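You operate a simulated robot arm through the tools that you are given. There is no shell and no other tool. Be economical: measure what you need, move in short steps, check, and stop when the job is done.

You are at the controls of a simulated robot arm. One attempt, no reset.

Task
Tape the three-dot carton in the jig with the green strip and send it where the blue order card says.
Fine: press the tape down with the black block till no bubbles show; block back; the carton goes in that bay of the out rack. Set down upright: three-dot packing carton, black rubbing block.

It is judged by the outcome, as a careful person would: the job done as asked, and still so three seconds after it is handed in. It fails if anything else is knocked over, pushed out of place, dropped, spilled or broken.

Robot
A 6-joint arm with a two-finger parallel gripper on a trunk, on a base that drives. Base frame: it is fixed to the floor where the robot stands at the start and does not move with it; the origin is under the middle of the robot, x ahead of it, y to its left, z up; the surface under the hand at the start is at about z = 0.76. Readings come in m, degrees, newtons and seconds.
With the tool pointing down near the work surface it reaches from about 0.36 to 0.82 m from the robot's upright axis, wherever it stands. Its first joint turns from -166.0 to 166.0 degrees. Places, roughly: nest of the carton jig [0.5, -0.6, 0.8]. Payload 3.91 kg.
The TCP is the grasp point between the finger pads, 0.03 m short of the fingertips. In the tool frame z runs along the fingers and y along their closing line. Largest opening 0.11 m; finger width 0.02, thickness 0.01; the body of the gripper, 0.048 by 0.112 m, starts 0.055 m behind the TCP.
Orientation is told as [roll, pitch, yaw] about the base's x, y, z axes, in that order, counted from this pose: with the fingers straight down and closing along the base's y, the tool's x points along the base's -x, its y along +y and its z along -z.

Tools
- The arm moves only by the tool drive_tool. Its argument "moves" is one flat list of numbers, 7 for each row, row after row: the shift along the base's x, y, z in m, then the turn, a rotation vector about the base's x, y, z in degrees, then the finger opening in m, from 0 to 0.11. In form: [x, y, z, wx, wy, wz, hand, x, y, z, wx, wy, wz, hand, ...]. A call has 1 to 10 rows; each row shifts and turns the commanded pose from where the row before left it. Rows are played at 5 a second. More than 0.05 m and 8.6 degrees between two rows, or a gripper value outside its range, and nothing of the call is played. A pose out of reach is approached as far as the arm can. The call stops where the force on the tool passes 40 N (or 10 N more than at its start, if that is more) or the arm is blocked; 0.2 s more then pass. The fingers move at their own pace (about 0.045 m/s each) and stop on an object; they squeeze with about 34 N. The grip force told is the motor's: it shows also when the fingers shut on nothing. Time passes only in rows, and 0.2 s behind the last, so rows that do not move let the fingers close. It gives the time, the measured TCP pose, the force on the tool (base axes), the opening and the grip force at its end, in the units of the frame above (readings bear some noise), with the torque about the TCP (base axes, N m) and any sound that the robot's microphone picked up.
- Cameras (640 x 400 px; columns grow to the right, rows downward): "scene" is now at [0.0122, 0.124, 1.5661]; the picture's right is [-0.18, -0.98, 0.00], its down [-0.50, 0.09, -0.86] and it looks along [0.85, -0.16, -0.51] (base axes); focal length 218 px, centre (320, 200). "wrist" rides on the gripper at [0.077, 0.007, -0.115] in the tool frame; the picture's right is [-0.09, 1.00, 0.00], its down [-0.80, -0.07, -0.59] and it looks along [-0.59, -0.05, 0.80] (tool axes); focal length 270 px, centre (320, 200). There is no depth. A picture from a camera that has moved, and an enlarged one, comes with that camera's place and axes in the base frame and with its lens. The place of the scene camera against the robot may be out by one fixed shift of up to 0.012 m in any direction.
- capture(camera): a new picture of that camera. The clock stands still meanwhile.
- lift_body(by): slides the trunk up (or, below 0, down) by that many m; the arm and the scene camera ride with it, the base frame stays. It gives what a move gives, with no picture.
- drive_base(legs): drives the robot by 1 to 6 legs, each [ahead, turn to the left] in m and degrees, along the robot's own axes; the way and the turn of a leg run together, so that a leg with both is an arc; at most 1.5 m and 180 degrees a leg. The arm and the cameras ride along, it lands a little off, and it stops where it bumps. It gives what a move gives.
- turn_head(pan, tilt): turns the head with the scene camera to pan (to the left, within 155 degrees either way) and tilt (down, from -29 to 69), counted from straight ahead of the robot. It gives what a move gives.
- inspect(camera, box): a new picture of the part [left, top, right, bottom] of that camera's present view, enlarged. The clock stands still meanwhile.
- close_job(): hands the job in; it is judged then, once.

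Work in short steps. Places have to be worked out from the pictures, the camera data and where the tool is seen: move nearer, look again, correct. Check each grasp and each placing, and mend what went wrong. You have 120 turns and 98 pictures in all, those below and enlarged ones among them. Open the gripper and draw the arm clear of the work before you hand the job in, unless the task says otherwise; then end with one line.

The tools are called after "Request:" as name(argument=value, ...) on one line, values as JSON. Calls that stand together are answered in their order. drive_tool: Moves the arm, as the interface text tells. Its arguments: {"type":"object","properties":{"moves":{"type":"array"}},"required":["moves"]} The other tools are called the same way: lift_body (by) slides the trunk up or down; drive_base (legs) drives the base; turn_head (pan, tilt) turns the head that bears the scene camera; capture (camera) takes a picture; inspect (camera, box) takes an enlarged picture of a part of a camera's view; close_job () hands the job in.

At the start:

```text
clock: 0.0
tool_pos: [0.4274, 0.0354, 1.415]
orientation: [-0.1, 0.0, 0.8]
ft_force: [-0.1, -0.2, 0.2]
torque: [0.01, -0.02, 0.01]
gripper_width: 0.1098
gripper_force: 0.1
trunk travel left (down, up): [-0.5, 0.11]
robot x, y, heading: [-0.0002, -0.0031, 0.0]
head pan, tilt: [-10.5, 30.4]
```

scene: 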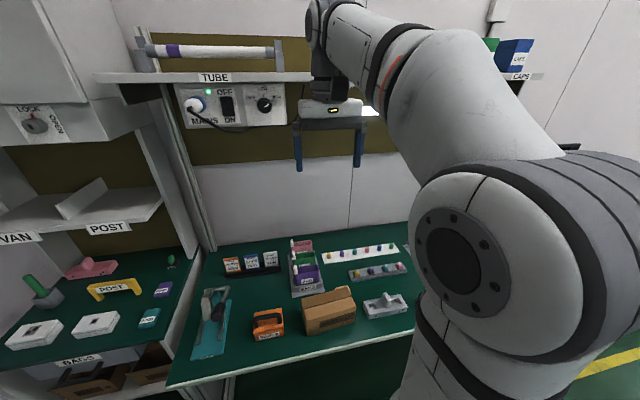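
wrist: 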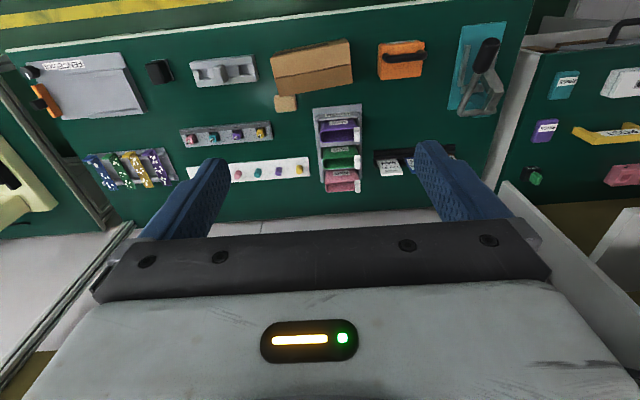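

The scene is partly hidden by the arm; I turn the head to the right to see the jig and rack.

Request:
turn_head(pan=-50, tilt=35)

Request:
capture(camera="scene")

Request:
inspect(camera="wrist", box=[0, 20, 320, 220])

Request:
inspect(camera="wrist", box=[250, 20, 570, 220])

```text
clock: 1.1
tool_pos: [0.4267, 0.0353, 1.4169]
orientation: [0.0, 0.1, 0.8]
ft_force: [-1.0, 0.1, 0.7]
torque: [0.0, 0.0, 0.03]
gripper_width: 0.1102
gripper_force: 0.1
trunk travel left (down, up): [-0.5, 0.11]
robot x, y, heading: [0.0007, -0.0048, -0.0]
head pan, tilt: [-50.0, 35.0]
```

```text
95 pictures are left
camera scene: at [-0.0199, 0.073, 1.5589], right [-0.77, -0.64, 0.0], down [-0.37, 0.44, -0.82], along [0.53, -0.63, -0.57], focal length 218 px, centre (320, 200)
```

scene: 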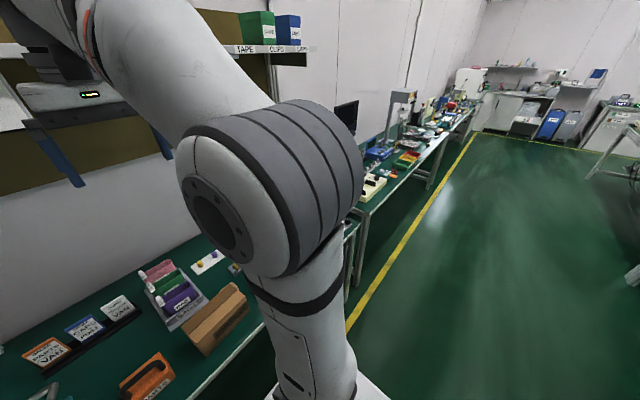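

```text
2.00 times, centred on (160, 120) of wrist
camera zoom: at [0.3506, 0.0421, 1.5321], right [0.07, 1.0, 0.0], down [0.8, -0.06, 0.59], along [0.59, -0.04, -0.8], focal length 541 px, centre (640, 360)
```

zoom: 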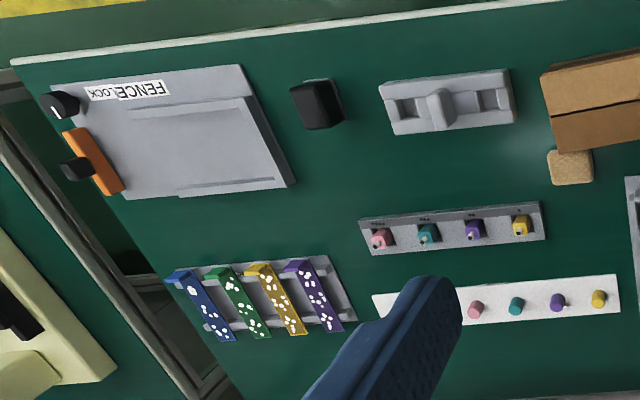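

```text
2.00 times, centred on (410, 120) of wrist
camera zoom: at [0.3506, 0.0421, 1.5321], right [0.07, 1.0, 0.0], down [0.8, -0.06, 0.59], along [0.59, -0.04, -0.8], focal length 541 px, centre (140, 360)
```

zoom: 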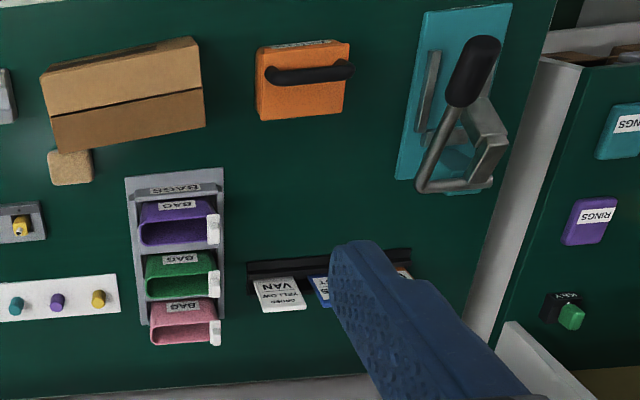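

I look at the left rack, the cards, and the rest of the room.

Request:
turn_head(pan=35, tilt=30)

Request:
capture(camera="scene")

Request:
inspect(camera="scene", box=[320, 200, 640, 400])

Request:
inspect(camera="scene", box=[100, 100, 420, 300])

```text
clock: 2.6
tool_pos: [0.4262, 0.0368, 1.417]
orientation: [0.0, 0.0, 0.8]
ft_force: [0.3, -0.7, -0.1]
torque: [-0.01, -0.03, -0.02]
gripper_width: 0.1101
gripper_force: 0.0
trunk travel left (down, up): [-0.5, 0.11]
robot x, y, heading: [-0.002, -0.0007, -0.1]
head pan, tilt: [35.0, 30.0]
```

```text
92 pictures are left
camera scene: at [-0.0023, 0.1923, 1.5667], right [0.57, -0.82, 0.0], down [-0.41, -0.29, -0.87], along [0.71, 0.5, -0.5], focal length 218 px, centre (320, 200)
```

scene: 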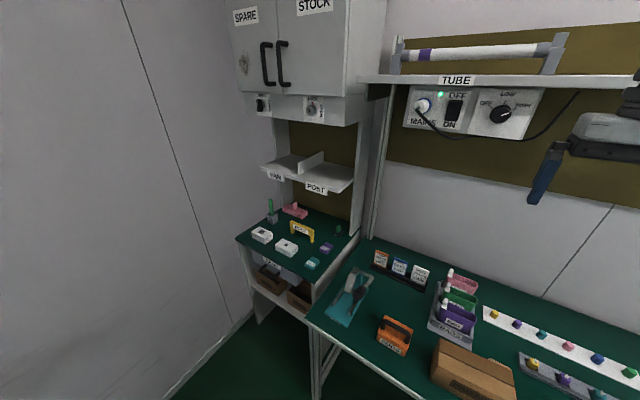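

```text
2.00 times, centred on (480, 300) of scene
camera zoom: at [-0.0023, 0.1923, 1.5667], right [0.57, -0.82, 0.0], down [-0.41, -0.29, -0.87], along [0.71, 0.5, -0.5], focal length 435 px, centre (0, 0)
```

zoom: 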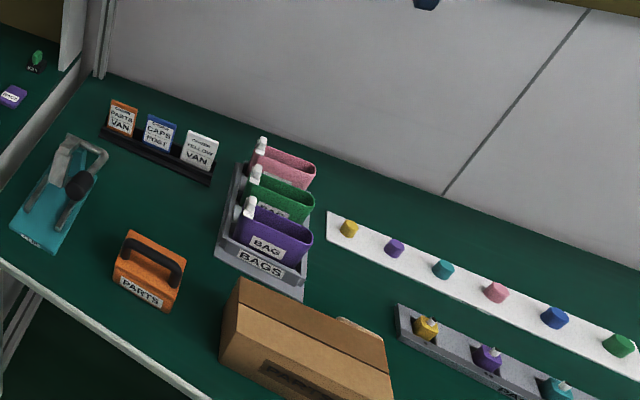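

```text
2.00 times, centred on (260, 200) of scene
camera zoom: at [-0.0023, 0.1923, 1.5667], right [0.57, -0.82, 0.0], down [-0.41, -0.29, -0.87], along [0.71, 0.5, -0.5], focal length 435 px, centre (440, 200)
```

zoom: 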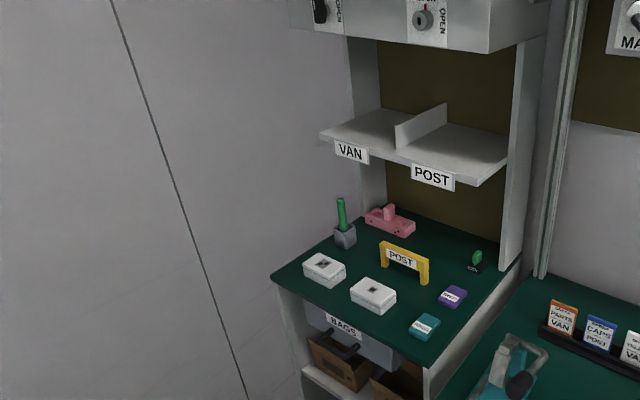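

Zoom in on the card, rack and white cartons.

Request:
inspect(camera="scene", box=[360, 240, 440, 290])

Request:
inspect(camera="scene", box=[235, 190, 363, 270])

Request:
turn_head(pan=-100, tilt=35)

Request:
capture(camera="scene")

```text
8.00 times, centred on (400, 265) of scene
camera zoom: at [-0.0023, 0.1923, 1.5667], right [0.57, -0.82, 0.0], down [-0.41, -0.29, -0.87], along [0.71, 0.5, -0.5], focal length 1741 px, centre (-320, -320)
```

zoom: 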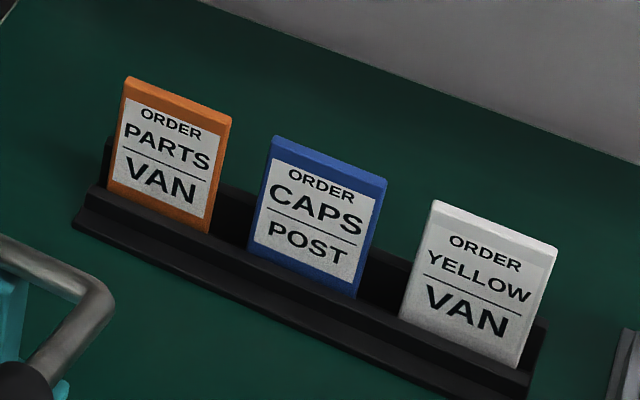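

```text
5.00 times, centred on (299, 230) of scene
camera zoom: at [-0.0023, 0.1923, 1.5667], right [0.57, -0.82, 0.0], down [-0.41, -0.29, -0.87], along [0.71, 0.5, -0.5], focal length 1088 px, centre (425, 50)
```

zoom: 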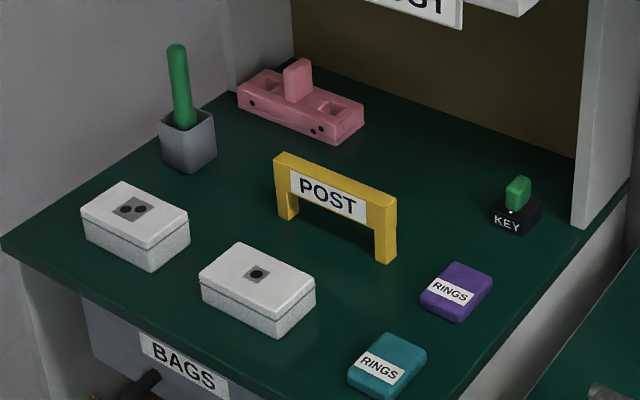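

```text
clock: 4.8
tool_pos: [0.4272, 0.0359, 1.4157]
orientation: [0.2, 0.0, 0.8]
ft_force: [-0.3, -0.5, -0.8]
torque: [0.04, 0.0, 0.01]
gripper_width: 0.11
gripper_force: 0.2
trunk travel left (down, up): [-0.5, 0.11]
robot x, y, heading: [0.001, -0.0, -0.0]
head pan, tilt: [-100.0, 35.0]
```

```text
87 pictures are left
camera scene: at [-0.0919, 0.0538, 1.5589], right [-0.98, 0.17, 0.0], down [0.1, 0.56, -0.82], along [-0.14, -0.81, -0.57], focal length 218 px, centre (320, 200)
```

scene: 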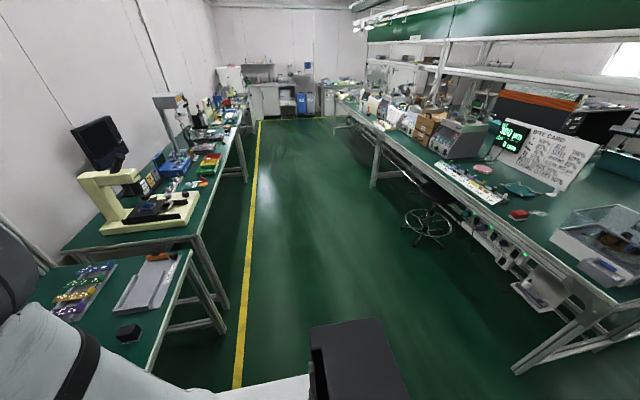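

Zoom on the jig, and the white board; and closer on the dots.

Request:
inspect(camera="scene", box=[30, 240, 222, 360])

Request:
inspect(camera="scene", box=[430, 100, 622, 220])

Request:
turn_head(pan=40, tilt=35)

Request:
inspect(camera="scene", box=[270, 190, 350, 240])

```text
3.33 times, centred on (126, 300) of scene
camera zoom: at [-0.0919, 0.0538, 1.5589], right [-0.98, 0.17, 0.0], down [0.1, 0.56, -0.82], along [-0.14, -0.81, -0.57], focal length 725 px, centre (967, -133)
```

zoom: 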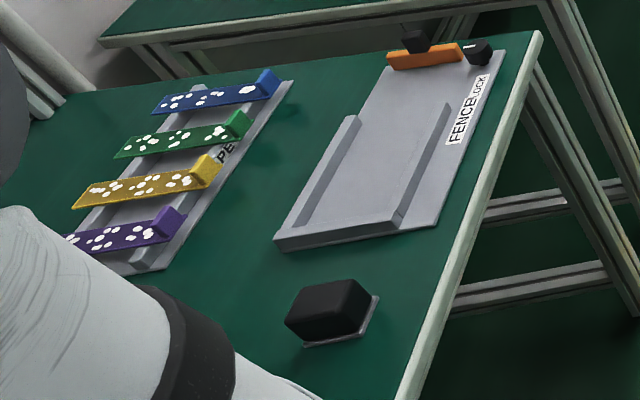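

```text
3.33 times, centred on (526, 160) of scene
camera zoom: at [-0.0919, 0.0538, 1.5589], right [-0.98, 0.17, 0.0], down [0.1, 0.56, -0.82], along [-0.14, -0.81, -0.57], focal length 725 px, centre (-367, 333)
```

zoom: 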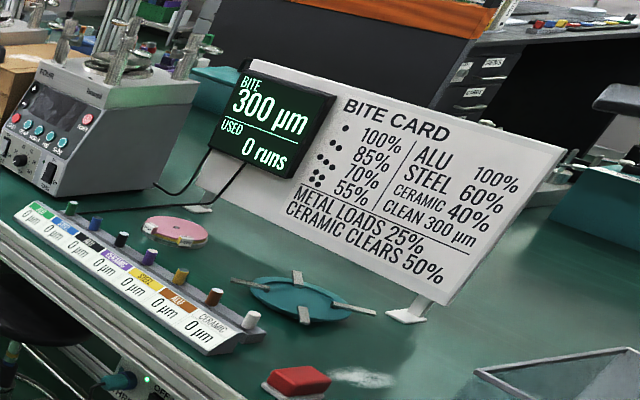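

```text
clock: 7.0
tool_pos: [0.4264, 0.0366, 1.4151]
orientation: [0.0, 0.0, 0.8]
ft_force: [-0.1, 0.4, 1.0]
torque: [0.02, -0.01, 0.01]
gripper_width: 0.1096
gripper_force: 0.0
trunk travel left (down, up): [-0.5, 0.11]
robot x, y, heading: [0.0007, 0.0016, 0.1]
head pan, tilt: [40.0, 35.0]
```

```text
8.00 times, centred on (310, 215) of scene
camera zoom: at [-0.009, 0.197, 1.5589], right [0.64, -0.77, 0.0], down [-0.44, -0.37, -0.82], along [0.63, 0.53, -0.57], focal length 1741 px, centre (400, 80)
```

zoom: 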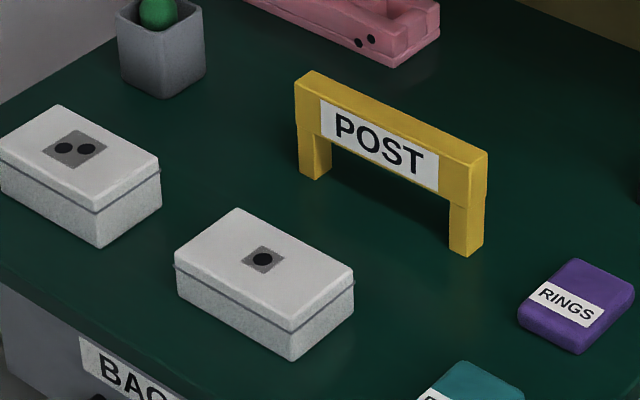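

The cartons seen have one and two dots; the three-dot one is still to be found. I look over other regions.

Request:
inspect(camera="scene", box=[180, 150, 400, 400])

Request:
turn_head(pan=-15, tilt=50)

Request:
capture(camera="scene")

Request:
turn_head(pan=150, tilt=30)

Request:
capture(camera="scene")

Request:
turn_head(pan=-60, tilt=10)

Request:
capture(camera="scene")

```text
1.60 times, centred on (290, 275) of scene
camera zoom: at [-0.009, 0.197, 1.5589], right [0.64, -0.77, 0.0], down [-0.44, -0.37, -0.82], along [0.63, 0.53, -0.57], focal length 348 px, centre (368, 80)
```

zoom: 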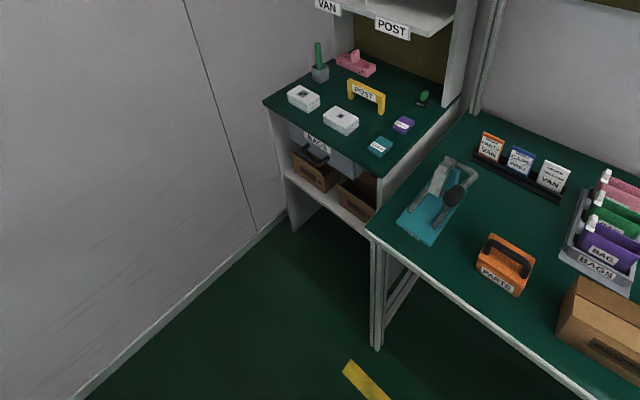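

```text
clock: 8.3
tool_pos: [0.4277, 0.0372, 1.4167]
orientation: [-0.1, 0.0, 0.8]
ft_force: [-0.4, 0.0, -0.2]
torque: [0.04, 0.03, -0.01]
gripper_width: 0.11
gripper_force: 0.1
trunk travel left (down, up): [-0.5, 0.11]
robot x, y, heading: [-0.0021, -0.0025, -0.0]
head pan, tilt: [-15.0, 50.0]
```

```text
82 pictures are left
camera scene: at [-0.0021, 0.1206, 1.5372], right [-0.26, -0.97, 0.0], down [-0.74, 0.2, -0.64], along [0.62, -0.17, -0.77], focal length 218 px, centre (320, 200)
```

scene: 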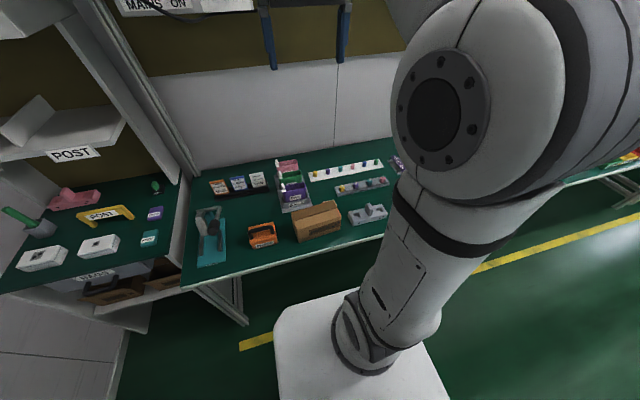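

```text
clock: 10.8
tool_pos: [0.4268, 0.0362, 1.4153]
orientation: [0.0, 0.1, 0.8]
ft_force: [0.5, 0.3, 0.3]
torque: [0.01, 0.01, 0.03]
gripper_width: 0.1098
gripper_force: 0.2
trunk travel left (down, up): [-0.5, 0.11]
robot x, y, heading: [0.0016, -0.0007, -0.1]
head pan, tilt: [150.0, 30.0]
```

```text
81 pictures are left
camera scene: at [-0.1548, 0.1859, 1.5667], right [0.5, 0.87, 0.0], down [0.43, -0.25, -0.87], along [-0.75, 0.43, -0.5], focal length 218 px, centre (320, 200)
```

scene: 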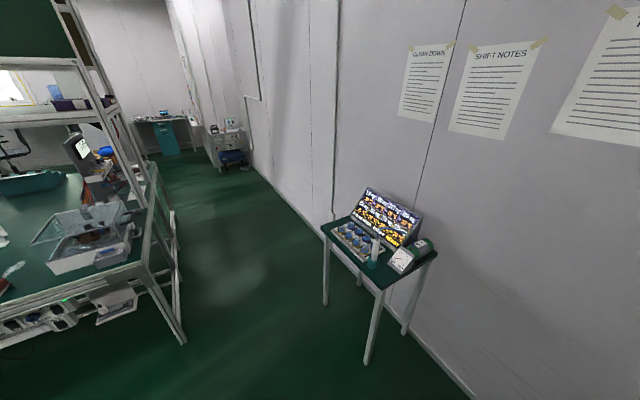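

```text
clock: 13.8
tool_pos: [0.4281, 0.0354, 1.4155]
orientation: [0.1, 0.0, 0.8]
ft_force: [0.3, 0.0, -0.1]
torque: [0.02, -0.01, -0.01]
gripper_width: 0.1103
gripper_force: 0.1
trunk travel left (down, up): [-0.5, 0.11]
robot x, y, heading: [0.0016, -0.001, 0.0]
head pan, tilt: [-60.0, 10.0]
```

```text
80 pictures are left
camera scene: at [-0.0301, 0.06, 1.599], right [-0.87, -0.5, 0.0], down [-0.09, 0.15, -0.98], along [0.49, -0.85, -0.17], focal length 218 px, centre (320, 200)
```

scene: 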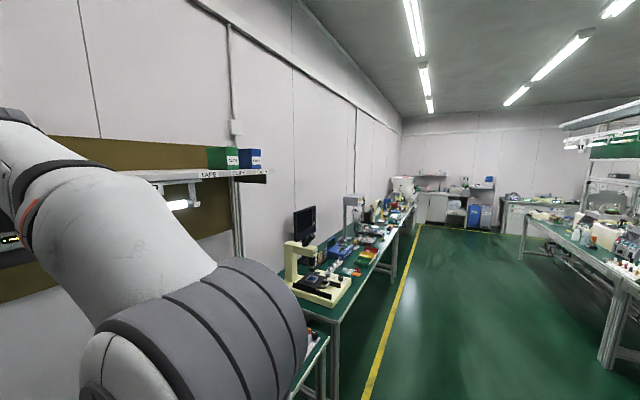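

Look at the cabinet and the under-shelf at the left.

Request:
turn_head(pan=50, tilt=5)

Request:
inspect(camera="scene", box=[240, 80, 560, 280])

Request:
turn_head(pan=60, tilt=45)

Request:
inspect(camera="scene", box=[320, 80, 580, 240])

```text
clock: 15.7
tool_pos: [0.427, 0.0366, 1.4162]
orientation: [0.0, -0.1, 0.8]
ft_force: [0.0, -0.3, -0.5]
torque: [-0.03, 0.02, -0.01]
gripper_width: 0.1099
gripper_force: 0.0
trunk travel left (down, up): [-0.5, 0.11]
robot x, y, heading: [0.0014, -0.002, -0.0]
head pan, tilt: [50.0, 5.0]
```

```text
2.00 times, centred on (400, 180) of scene
camera zoom: at [-0.0174, 0.2108, 1.6071], right [0.77, -0.64, 0.0], down [-0.06, -0.07, -1.0], along [0.64, 0.76, -0.09], focal length 435 px, centre (160, 240)
```

zoom: 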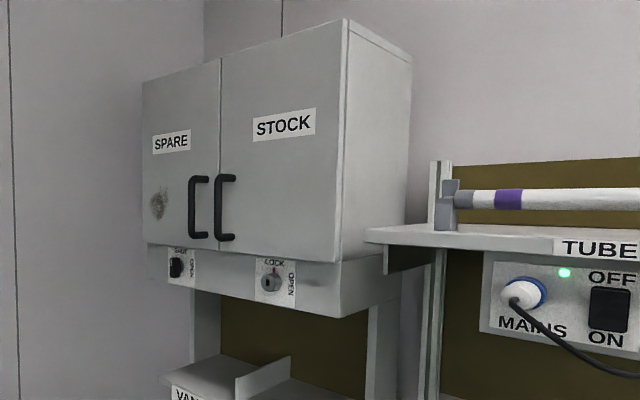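

```text
clock: 16.8
tool_pos: [0.4274, 0.0375, 1.4161]
orientation: [0.0, 0.0, 0.8]
ft_force: [0.5, -0.6, -0.6]
torque: [0.0, 0.05, 0.01]
gripper_width: 0.1098
gripper_force: 0.0
trunk travel left (down, up): [-0.5, 0.11]
robot x, y, heading: [-0.0004, 0.0013, -0.4]
head pan, tilt: [60.0, 45.0]
```

```text
2.46 times, centred on (450, 160) of scene
camera zoom: at [-0.0358, 0.2109, 1.5442], right [0.87, -0.5, 0.0], down [-0.35, -0.61, -0.71], along [0.35, 0.61, -0.71], focal length 536 px, centre (0, 298)
```

zoom: 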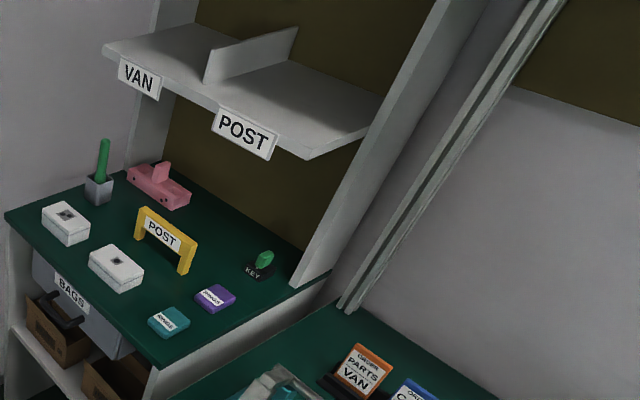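

The three-dot carton isn't on any open surface; candidates are the STOCK cabinet and the under-shelf. I back off and drive over to the left furniture to look.

Request:
drive_base(legs=[[-0.25, 0], [0, 90], [0.65, 0], [0, -90]])

Request:
turn_head(pan=10, tilt=40)

Request:
capture(camera="scene")

Request:
capture(camera="wrist")

```text
clock: 28.7
tool_pos: [0.1119, 0.8187, 1.4162]
orientation: [-0.1, -0.1, 20.0]
ft_force: [-0.1, -0.3, -0.8]
torque: [-0.04, 0.01, -0.02]
gripper_width: 0.1101
gripper_force: 0.1
trunk travel left (down, up): [-0.5, 0.11]
robot x, y, heading: [-0.2809, 0.6473, 24.7]
head pan, tilt: [60.0, 45.0]
stopped in leg 4: the robot was blocked; the commanded pose is now the measured one
```

```text
clock: 29.9
tool_pos: [0.1139, 0.8193, 1.4156]
orientation: [0.0, -0.1, 20.0]
ft_force: [-0.4, -0.5, 1.3]
torque: [0.01, 0.01, 0.02]
gripper_width: 0.1098
gripper_force: 0.1
trunk travel left (down, up): [-0.5, 0.11]
robot x, y, heading: [-0.2787, 0.6463, 24.7]
head pan, tilt: [10.0, 40.0]
```

```text
77 pictures are left
camera scene: at [-0.3418, 0.7917, 1.5513], right [0.57, -0.82, 0.0], down [-0.53, -0.37, -0.77], along [0.63, 0.44, -0.64], focal length 218 px, centre (320, 200)
```

scene: 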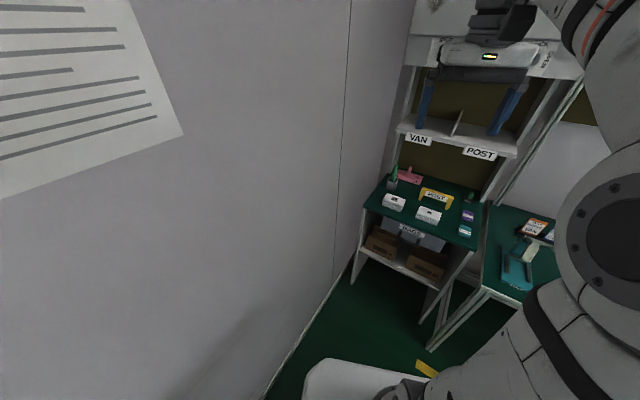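

```text
76 pictures are left
camera wrist: at [0.0394, 0.7992, 1.5319], right [-0.26, 0.97, 0.0], down [0.78, 0.21, 0.59], along [0.57, 0.15, -0.8], focal length 270 px, centre (320, 200)
```

wrist: 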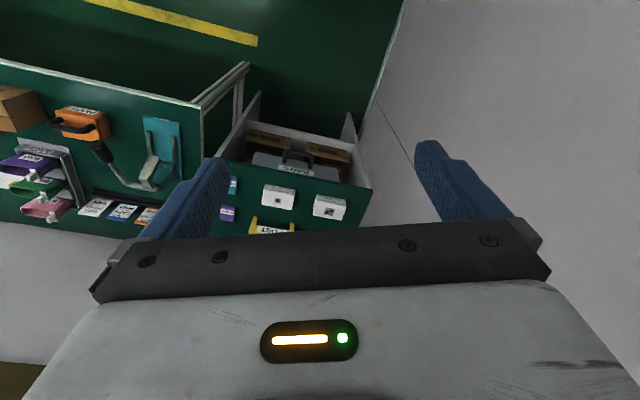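

Something behind stops the turn (likely the small table). I move ahead a little and finish the turn.

Request:
drive_base(legs=[[0.15, 0], [0, -24.7]])

Request:
turn_head(pan=20, tilt=30)

Request:
capture(camera="scene")

Request:
capture(camera="wrist")

```text
clock: 32.5
tool_pos: [0.286, 0.6999, 1.4148]
orientation: [0.0, 0.0, -5.2]
ft_force: [0.3, -0.1, 0.1]
torque: [-0.04, -0.02, 0.03]
gripper_width: 0.11
gripper_force: 0.0
trunk travel left (down, up): [-0.5, 0.11]
robot x, y, heading: [-0.1431, 0.7113, -0.0]
head pan, tilt: [10.0, 40.0]
```

```text
clock: 33.3
tool_pos: [0.2859, 0.699, 1.4155]
orientation: [0.0, 0.0, -5.1]
ft_force: [-0.5, 0.6, 0.2]
torque: [-0.02, -0.02, 0.0]
gripper_width: 0.1098
gripper_force: 0.0
trunk travel left (down, up): [-0.5, 0.11]
robot x, y, heading: [-0.14, 0.7115, 0.3]
head pan, tilt: [20.0, 30.0]
```

```text
75 pictures are left
camera scene: at [-0.1336, 0.8876, 1.5666], right [0.34, -0.94, 0.0], down [-0.47, -0.17, -0.87], along [0.81, 0.3, -0.5], focal length 218 px, centre (320, 200)
```

scene: 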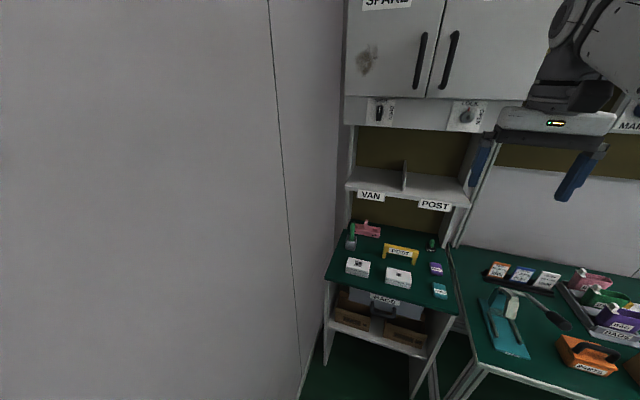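

```text
74 pictures are left
camera wrist: at [0.2112, 0.7126, 1.5319], right [0.18, 0.98, 0.0], down [0.79, -0.14, 0.59], along [0.58, -0.11, -0.8], focal length 270 px, centre (320, 200)
```

wrist: 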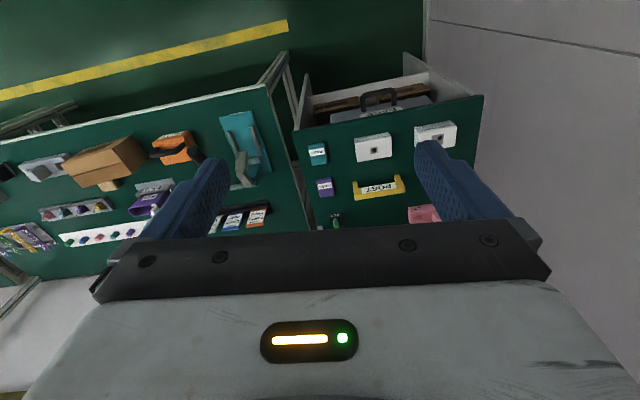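

Request:
inspect(camera="scene", box=[315, 240, 475, 360])

Request:
inspect(camera="scene", box=[340, 80, 500, 200])

Request:
inspect(camera="wrist", box=[280, 50, 500, 230])

```text
3.33 times, centred on (395, 300) of scene
camera zoom: at [-0.1336, 0.8876, 1.5666], right [0.34, -0.94, 0.0], down [-0.47, -0.17, -0.87], along [0.81, 0.3, -0.5], focal length 725 px, centre (70, -133)
```

zoom: 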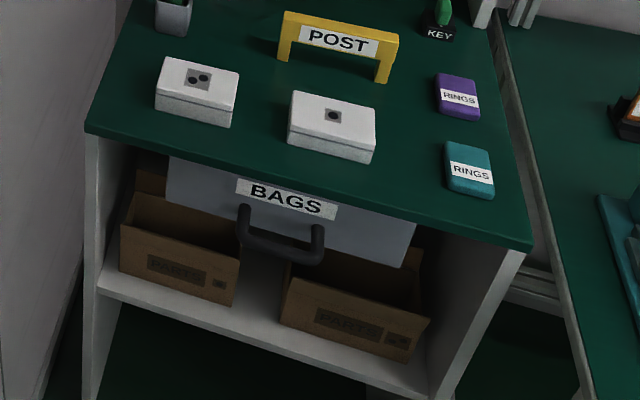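

```text
3.33 times, centred on (420, 140) of scene
camera zoom: at [-0.1336, 0.8876, 1.5666], right [0.34, -0.94, 0.0], down [-0.47, -0.17, -0.87], along [0.81, 0.3, -0.5], focal length 725 px, centre (-13, 400)
```

zoom: 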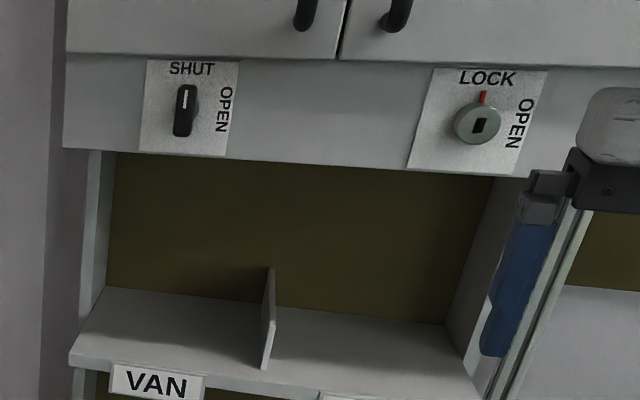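

```text
2.22 times, centred on (390, 140) of wrist
camera zoom: at [0.2112, 0.7126, 1.5319], right [0.18, 0.98, 0.0], down [0.79, -0.14, 0.59], along [0.58, -0.11, -0.8], focal length 601 px, centre (164, 333)
```

zoom: 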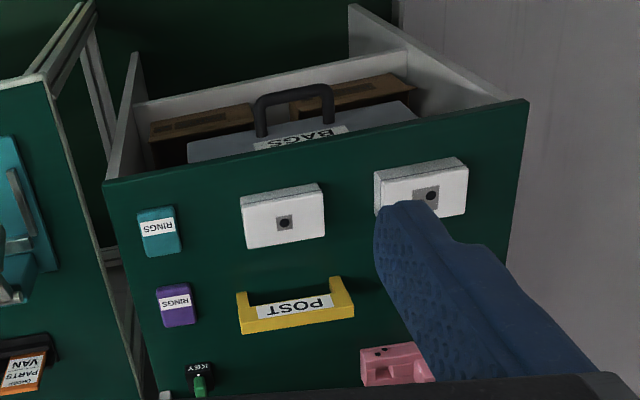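

The left carton may carry three dots; zoom in on it.

Request:
inspect(camera="scene", box=[340, 250, 420, 300])

```text
8.00 times, centred on (380, 275) of scene
camera zoom: at [-0.1336, 0.8876, 1.5666], right [0.34, -0.94, 0.0], down [-0.47, -0.17, -0.87], along [0.81, 0.3, -0.5], focal length 1741 px, centre (-160, -400)
```

zoom: 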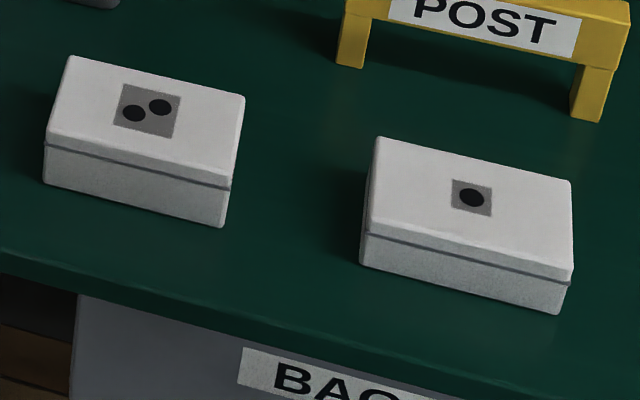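

Only two dots there. Before thinking of the locked STOCK cabinet I lower the trunk to look into the under-shelf boxes.

Request:
lift_body(by=-0.35)

Request:
turn_head(pan=0, tilt=30)

Request:
capture(camera="scene")

Request:
capture(camera="wrist")

```text
clock: 36.7
tool_pos: [0.2869, 0.6986, 1.0654]
orientation: [0.0, 0.0, -5.1]
ft_force: [-0.7, 1.0, 0.2]
torque: [0.01, 0.0, -0.02]
gripper_width: 0.1101
gripper_force: 0.1
trunk travel left (down, up): [-0.15, 0.46]
robot x, y, heading: [-0.1376, 0.7153, 0.1]
head pan, tilt: [20.0, 30.0]
```

```text
clock: 37.5
tool_pos: [0.2865, 0.6982, 1.0654]
orientation: [0.0, 0.0, -5.2]
ft_force: [-0.1, -0.3, -0.1]
torque: [0.02, -0.03, 0.0]
gripper_width: 0.1102
gripper_force: 0.1
trunk travel left (down, up): [-0.15, 0.46]
robot x, y, heading: [-0.1419, 0.7146, 0.1]
head pan, tilt: [0.0, 30.0]
```

```text
69 pictures are left
camera scene: at [-0.1282, 0.8565, 1.2167], right [0.0, -1.0, 0.0], down [-0.5, 0.0, -0.87], along [0.87, 0.0, -0.5], focal length 218 px, centre (320, 200)
```

scene: 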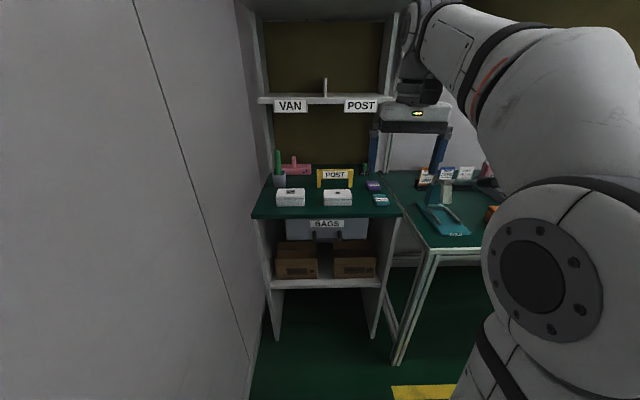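

```text
68 pictures are left
camera wrist: at [0.2112, 0.7123, 1.182], right [0.18, 0.98, 0.0], down [0.79, -0.14, 0.59], along [0.58, -0.11, -0.8], focal length 270 px, centre (320, 200)
```

wrist: 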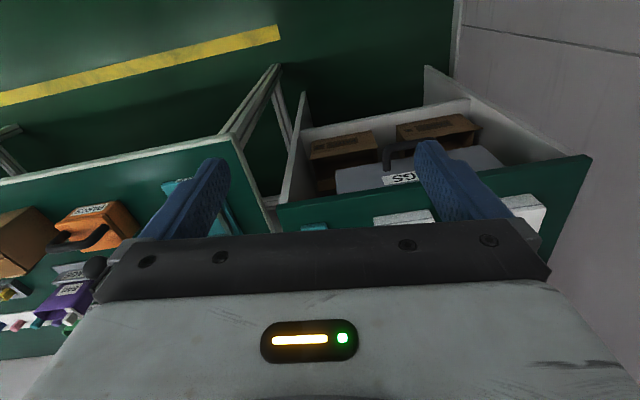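

Request:
inspect(camera="scene", box=[250, 200, 410, 300])

Request:
inspect(camera="wrist", box=[280, 80, 520, 220])

```text
4.00 times, centred on (330, 250) of scene
camera zoom: at [-0.1282, 0.8565, 1.2167], right [0.0, -1.0, 0.0], down [-0.5, 0.0, -0.87], along [0.87, 0.0, -0.5], focal length 870 px, centre (280, 0)
```

zoom: 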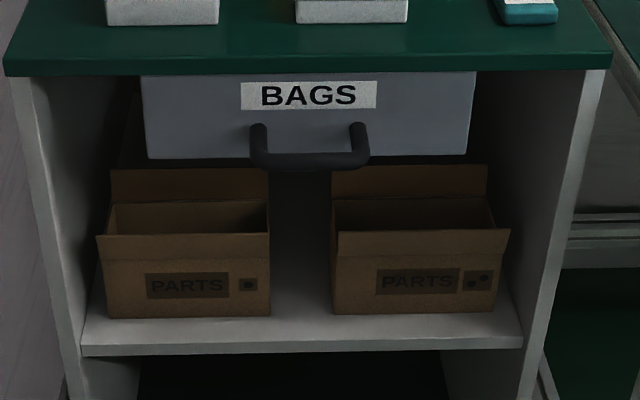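

```text
2.67 times, centred on (400, 150) of wrist
camera zoom: at [0.2112, 0.7123, 1.182], right [0.18, 0.98, 0.0], down [0.79, -0.14, 0.59], along [0.58, -0.11, -0.8], focal length 721 px, centre (107, 333)
```

zoom: 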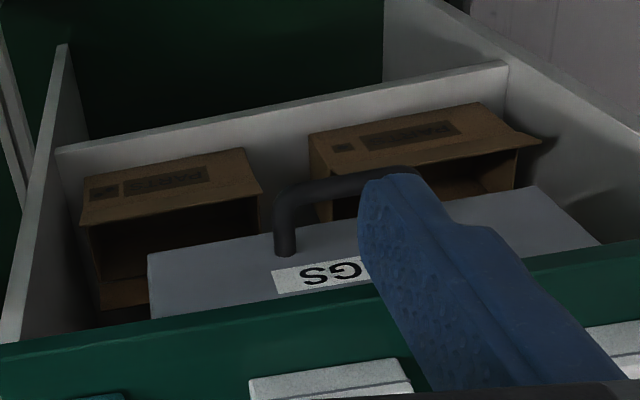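

The packing cartons are the brown "PARTS" boxes with dots (one and two dots here), so the brown carton on the main bench is probably the three-dot one. I raise the trunk and drive back, stopping facing the bench near y = -0.45.

Request:
lift_body(by=0.35)

Request:
drive_base(legs=[[0, -90], [1.15, 0], [0, 90], [0.1, 0]])

Request:
turn_head(pan=25, tilt=40)

Request:
capture(camera="scene")

Request:
capture(camera="wrist")

```text
clock: 40.9
tool_pos: [0.2874, 0.6987, 1.4165]
orientation: [0.0, 0.0, -5.2]
ft_force: [0.1, -0.1, 1.2]
torque: [0.01, -0.02, 0.03]
gripper_width: 0.1097
gripper_force: 0.0
trunk travel left (down, up): [-0.5, 0.11]
robot x, y, heading: [-0.1396, 0.7153, -0.3]
head pan, tilt: [0.0, 30.0]
```

```text
clock: 55.1
tool_pos: [0.4149, -0.4306, 1.4145]
orientation: [0.0, 0.1, -3.4]
ft_force: [0.8, -0.2, -0.6]
torque: [0.03, 0.03, 0.02]
gripper_width: 0.1101
gripper_force: 0.1
trunk travel left (down, up): [-0.5, 0.11]
robot x, y, heading: [-0.0146, -0.4349, 2.5]
head pan, tilt: [0.0, 30.0]
```

```text
clock: 56.0
tool_pos: [0.4122, -0.429, 1.4157]
orientation: [0.0, 0.0, -3.4]
ft_force: [0.3, 0.1, 0.0]
torque: [-0.01, -0.04, -0.04]
gripper_width: 0.1098
gripper_force: 0.0
trunk travel left (down, up): [-0.5, 0.11]
robot x, y, heading: [-0.018, -0.4304, 2.4]
head pan, tilt: [25.0, 40.0]
```

```text
65 pictures are left
camera scene: at [-0.0229, -0.255, 1.5514], right [0.46, -0.89, 0.0], down [-0.57, -0.29, -0.77], along [0.68, 0.35, -0.64], focal length 218 px, centre (320, 200)
```

scene: 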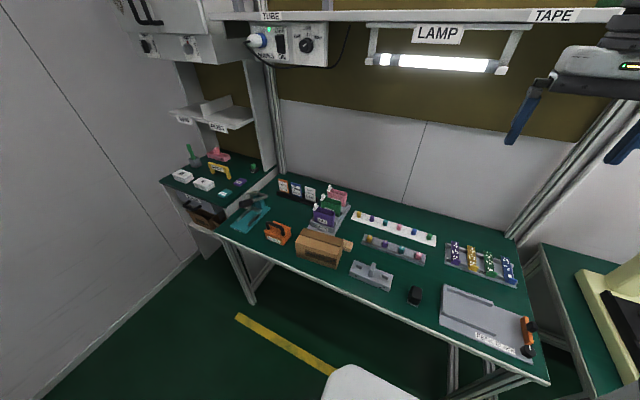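

```text
64 pictures are left
camera wrist: at [0.3373, -0.4179, 1.5319], right [0.15, 0.99, 0.0], down [0.8, -0.12, 0.59], along [0.59, -0.09, -0.8], focal length 270 px, centre (320, 200)
```

wrist: 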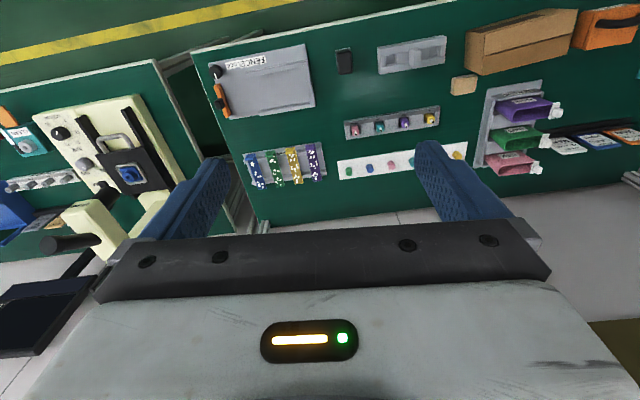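

Good view of everything now. I zoom on the brown carton's label, the jig, and the tapes.

Request:
inspect(camera="scene", box=[280, 220, 376, 280])

Request:
inspect(camera="scene", box=[400, 230, 560, 380])

Request:
inspect(camera="wrist", box=[200, 30, 360, 200])

Request:
inspect(camera="wrist", box=[430, 0, 590, 100])

```text
6.67 times, centred on (328, 250) of scene
camera zoom: at [-0.0229, -0.255, 1.5514], right [0.46, -0.89, 0.0], down [-0.57, -0.29, -0.77], along [0.68, 0.35, -0.64], focal length 1451 px, centre (267, -133)
```

zoom: 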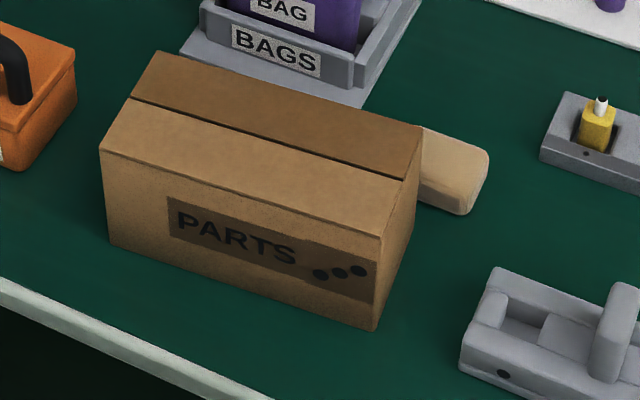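

```text
2.67 times, centred on (480, 305) of scene
camera zoom: at [-0.0229, -0.255, 1.5514], right [0.46, -0.89, 0.0], down [-0.57, -0.29, -0.77], along [0.68, 0.35, -0.64], focal length 580 px, centre (-107, -80)
```

zoom: 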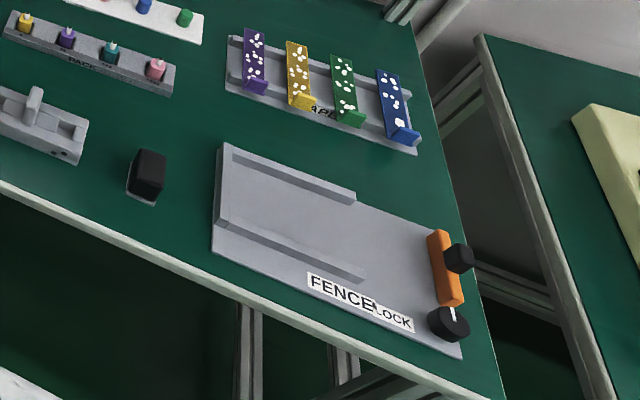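

```text
2.35 times, centred on (280, 115) of wrist
camera zoom: at [0.3373, -0.4179, 1.5319], right [0.15, 0.99, 0.0], down [0.8, -0.12, 0.59], along [0.59, -0.09, -0.8], focal length 636 px, centre (414, 400)
```

zoom: 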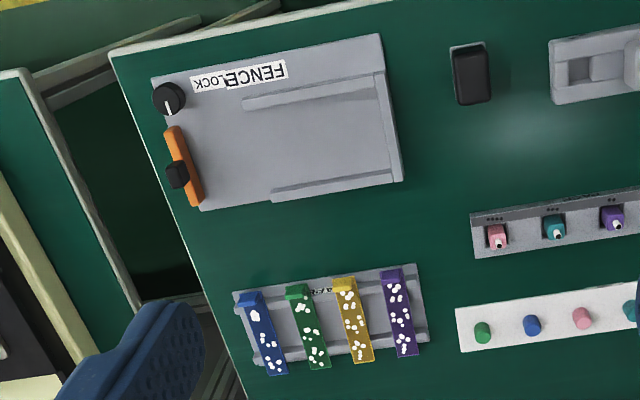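

```text
4.00 times, centred on (510, 50) of wrist
camera zoom: at [0.3373, -0.4179, 1.5319], right [0.15, 0.99, 0.0], down [0.8, -0.12, 0.59], along [0.59, -0.09, -0.8], focal length 1081 px, centre (-440, 800)
```

zoom: 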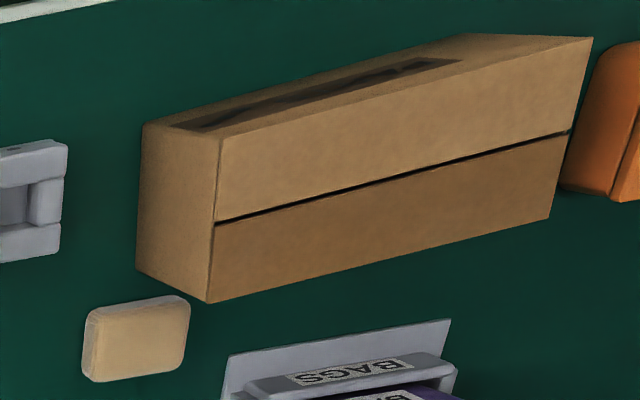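

The label shows PARTS with three dots: this is the carton (about 0.18 x 0.085 x 0.10, near (0.48, 0.02), long axis about +5°). I move above it while turning the fingers so they close across its depth.

Request:
drive_tool(moves=[0.005, 0.04, -0.018, 0, 0, -8.1, 0.11, 0.005, 0.04, -0.018, 0, 0, -8.1, 0.11, 0.005, 0.04, -0.018, 0, 0, -8.1, 0.11, 0.005, 0.04, -0.018, 0, 0, -8.1, 0.11, 0.005, 0.04, -0.018, 0, 0, -8.1, 0.11, 0.005, 0.04, -0.018, 0, 0, -8.1, 0.11, 0.005, 0.04, -0.018, 0, 0, -8.1, 0.11, 0.005, 0.04, -0.018, 0, 0, -8.1, 0.11, 0.005, 0.04, -0.018, 0, 0, -8.1, 0.11, 0.005, 0.04, -0.018, 0, 0, -8.1, 0.11])

Request:
capture(camera="wrist")

```text
clock: 58.2
tool_pos: [0.4672, -0.029, 1.2347]
orientation: [-0.1, 0.0, -84.6]
ft_force: [0.5, 0.6, 0.0]
torque: [0.02, -0.03, 0.01]
gripper_width: 0.1102
gripper_force: 0.1
trunk travel left (down, up): [-0.5, 0.11]
robot x, y, heading: [-0.0174, -0.4301, 2.3]
head pan, tilt: [25.0, 40.0]
```

```text
59 pictures are left
camera wrist: at [0.4668, 0.0481, 1.351], right [1.0, 0.01, 0.0], down [0.01, -0.8, 0.59], along [0.0, -0.59, -0.8], focal length 270 px, centre (320, 200)
```

wrist: 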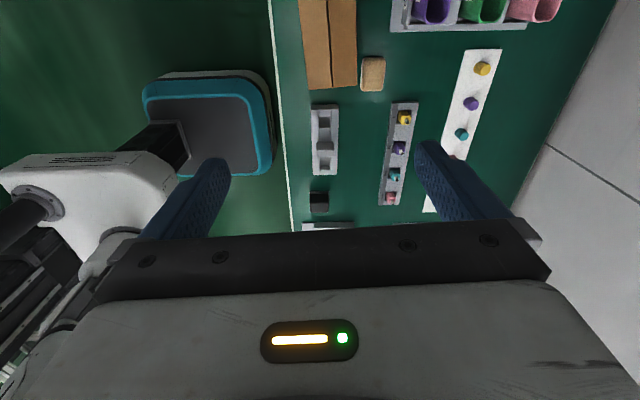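

Carton is below-ahead; I move right above it (fingertips about 5 cm over the top) and look again.

Request:
drive_tool(moves=[0.002, 0.006, -0.035, 0, 0, -0.2, 0.11, 0.002, 0.006, -0.035, 0, 0, -0.2, 0.11, 0.002, 0.006, -0.035, 0, 0, -0.2, 0.11, 0.002, 0.006, -0.035, 0, 0, -0.2, 0.11, 0.002, 0.006, -0.035, 0, 0, -0.2, 0.11, 0.002, 0.006, -0.035, 0, 0, -0.2, 0.11, 0.002, 0.007, -0.035, 0, 0, -0.2, 0.11, 0, 0.006, -0.035, 0, 0, 0, 0.11])

Request:
capture(camera="wrist")

```text
clock: 60.0
tool_pos: [0.4799, 0.0205, 0.9551]
orientation: [0.0, 0.1, -85.8]
ft_force: [-1.2, -0.4, -0.1]
torque: [-0.01, 0.0, -0.01]
gripper_width: 0.1099
gripper_force: 0.1
trunk travel left (down, up): [-0.5, 0.11]
robot x, y, heading: [-0.0161, -0.4337, 2.4]
head pan, tilt: [25.0, 40.0]
```

```text
58 pictures are left
camera wrist: at [0.4807, 0.0986, 1.0711], right [1.0, -0.01, 0.0], down [-0.01, -0.8, 0.59], along [-0.01, -0.59, -0.8], focal length 270 px, centre (320, 200)
```

wrist: 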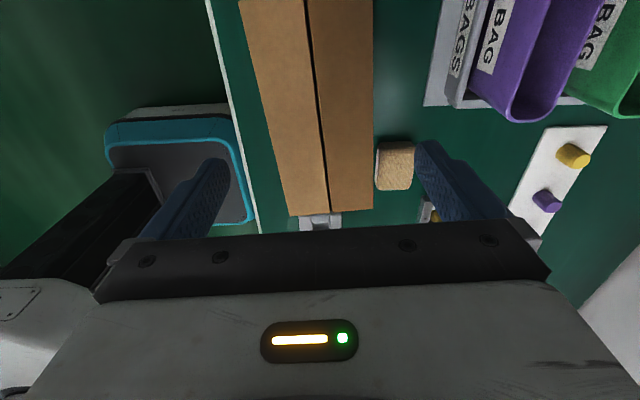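

Measured: carton centre about (0.479, 0.018), axis +5.7°. I trim the yaw, descend to TCP z 0.835 and close.

Request:
drive_tool(moves=[-0.001, 0, -0.02, 0, 0, 1.5, 0.11, 0, 0, -0.03, 0, 0, 0, 0.11, 0, 0, -0.03, 0, 0, 0, 0.11, 0, 0, -0.02, 0, 0, 0, 0.11, 0, 0, -0.02, 0, 0, 0, 0.11, 0, 0, 0, 0, 0, 0, 0.07, 0, 0, 0, 0, 0, 0, 0.07, 0, 0, 0, 0, 0, 0, 0.07])

```text
clock: 61.8
tool_pos: [0.4765, 0.0199, 0.8355]
orientation: [0.0, 0.1, -84.3]
ft_force: [-0.7, -0.2, 1.9]
torque: [0.17, -0.06, 0.0]
gripper_width: 0.0846
gripper_force: 33.8
trunk travel left (down, up): [-0.5, 0.11]
robot x, y, heading: [-0.0183, -0.4285, 2.2]
head pan, tilt: [25.0, 40.0]
```

Gripped at 0.0846 m. Lift and check.

Request:
drive_tool(moves=[0, 0, 0.02, 0, 0, 0, 0.07, 0, 0, 0.03, 0, 0, 0, 0.07, 0, 0, 0.03, 0, 0, 0, 0.07, 0, 0, 0.04, 0, 0, 0, 0.07, 0, 0, 0, 0, 0, 0, 0.07])

Request:
capture(camera="scene")

```text
clock: 63.0
tool_pos: [0.477, 0.0197, 0.9558]
orientation: [-0.1, 0.0, -84.2]
ft_force: [-0.2, 0.0, -0.4]
torque: [0.02, -0.01, 0.01]
gripper_width: 0.0701
gripper_force: 0.0
trunk travel left (down, up): [-0.5, 0.11]
robot x, y, heading: [-0.0157, -0.4332, 2.3]
head pan, tilt: [25.0, 40.0]
```

```text
57 pictures are left
camera scene: at [-0.0228, -0.255, 1.5513], right [0.46, -0.89, 0.0], down [-0.57, -0.29, -0.77], along [0.68, 0.35, -0.64], focal length 218 px, centre (320, 200)
```

scene: 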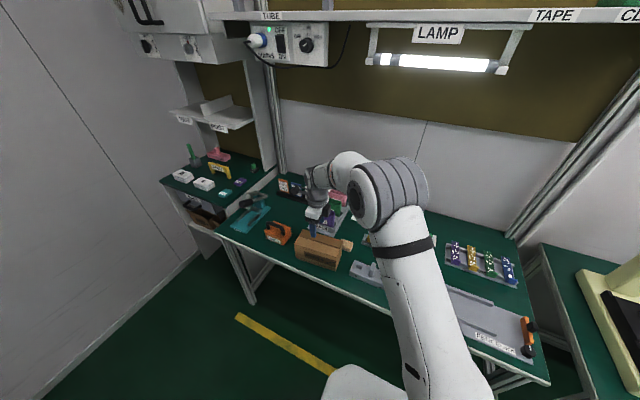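

The carton slipped out. I look at it closely before regripping.

Request:
inspect(camera="scene", box=[280, 180, 376, 280])

Request:
capture(camera="wrist")

```text
4.00 times, centred on (328, 230) of scene
camera zoom: at [-0.0228, -0.255, 1.5513], right [0.46, -0.89, 0.0], down [-0.57, -0.29, -0.77], along [0.68, 0.35, -0.64], focal length 870 px, centre (288, 80)
```

zoom: 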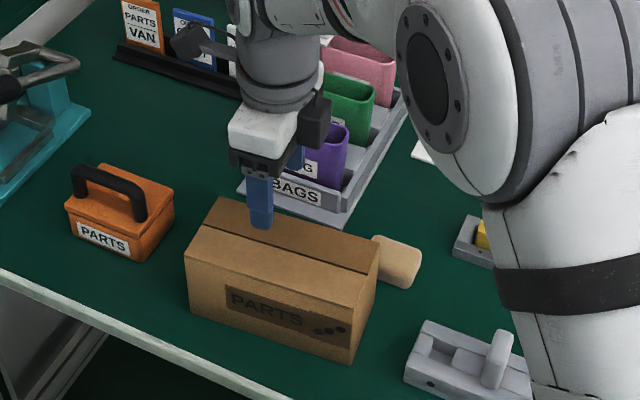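

```text
55 pictures are left
camera wrist: at [0.4757, 0.0978, 1.0736], right [1.0, 0.01, 0.0], down [0.01, -0.8, 0.59], along [0.01, -0.59, -0.8], focal length 270 px, centre (320, 200)
```

wrist: 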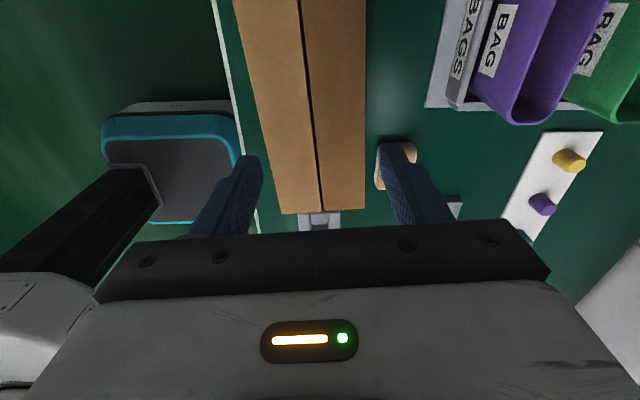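

Carton upright and about in place. I regrip deeper (TCP z 0.82), with a full squeeze command, and lift slowly watching the force.

Request:
drive_tool(moves=[-0.004, 0, 0, 0, 0, 0.5, 0.11, 0, 0, 0, 0, 0, 0, 0.11, 0, 0, -0.04, 0, 0, 0, 0.11, 0, 0, -0.04, 0, 0, 0, 0.11, 0, 0, -0.04, 0, 0, 0, 0.11, 0, 0, -0.016, 0, 0, 0, 0.11, 0, 0, 0, 0, 0, 0, 0, 0, 0, 0, 0, 0, 0, 0, 0, 0, 0, 0, 0, 0, 0])

Request:
drive_tool(moves=[0, 0, 0, 0, 0, 0, 0, 0, 0, 0.003, 0, 0, 0, 0, 0, 0, 0.004, 0, 0, 0, 0, 0, 0, 0.004, 0, 0, 0, 0, 0, 0, 0.004, 0, 0, 0, 0])

```text
clock: 65.0
tool_pos: [0.471, 0.0191, 0.8204]
orientation: [-0.1, 0.0, -83.8]
ft_force: [0.4, -0.4, 0.1]
torque: [0.04, -0.03, 0.04]
gripper_width: 0.0844
gripper_force: 33.4
trunk travel left (down, up): [-0.5, 0.11]
robot x, y, heading: [-0.0157, -0.4345, 2.2]
head pan, tilt: [25.0, 40.0]
```

```text
clock: 66.2
tool_pos: [0.4736, 0.0201, 0.8353]
orientation: [0.0, 0.1, -83.8]
ft_force: [-1.1, -0.5, -0.7]
torque: [-0.01, 0.0, 0.0]
gripper_width: 0.0846
gripper_force: 34.0
trunk travel left (down, up): [-0.5, 0.11]
robot x, y, heading: [-0.0155, -0.4346, 2.4]
head pan, tilt: [25.0, 40.0]
```

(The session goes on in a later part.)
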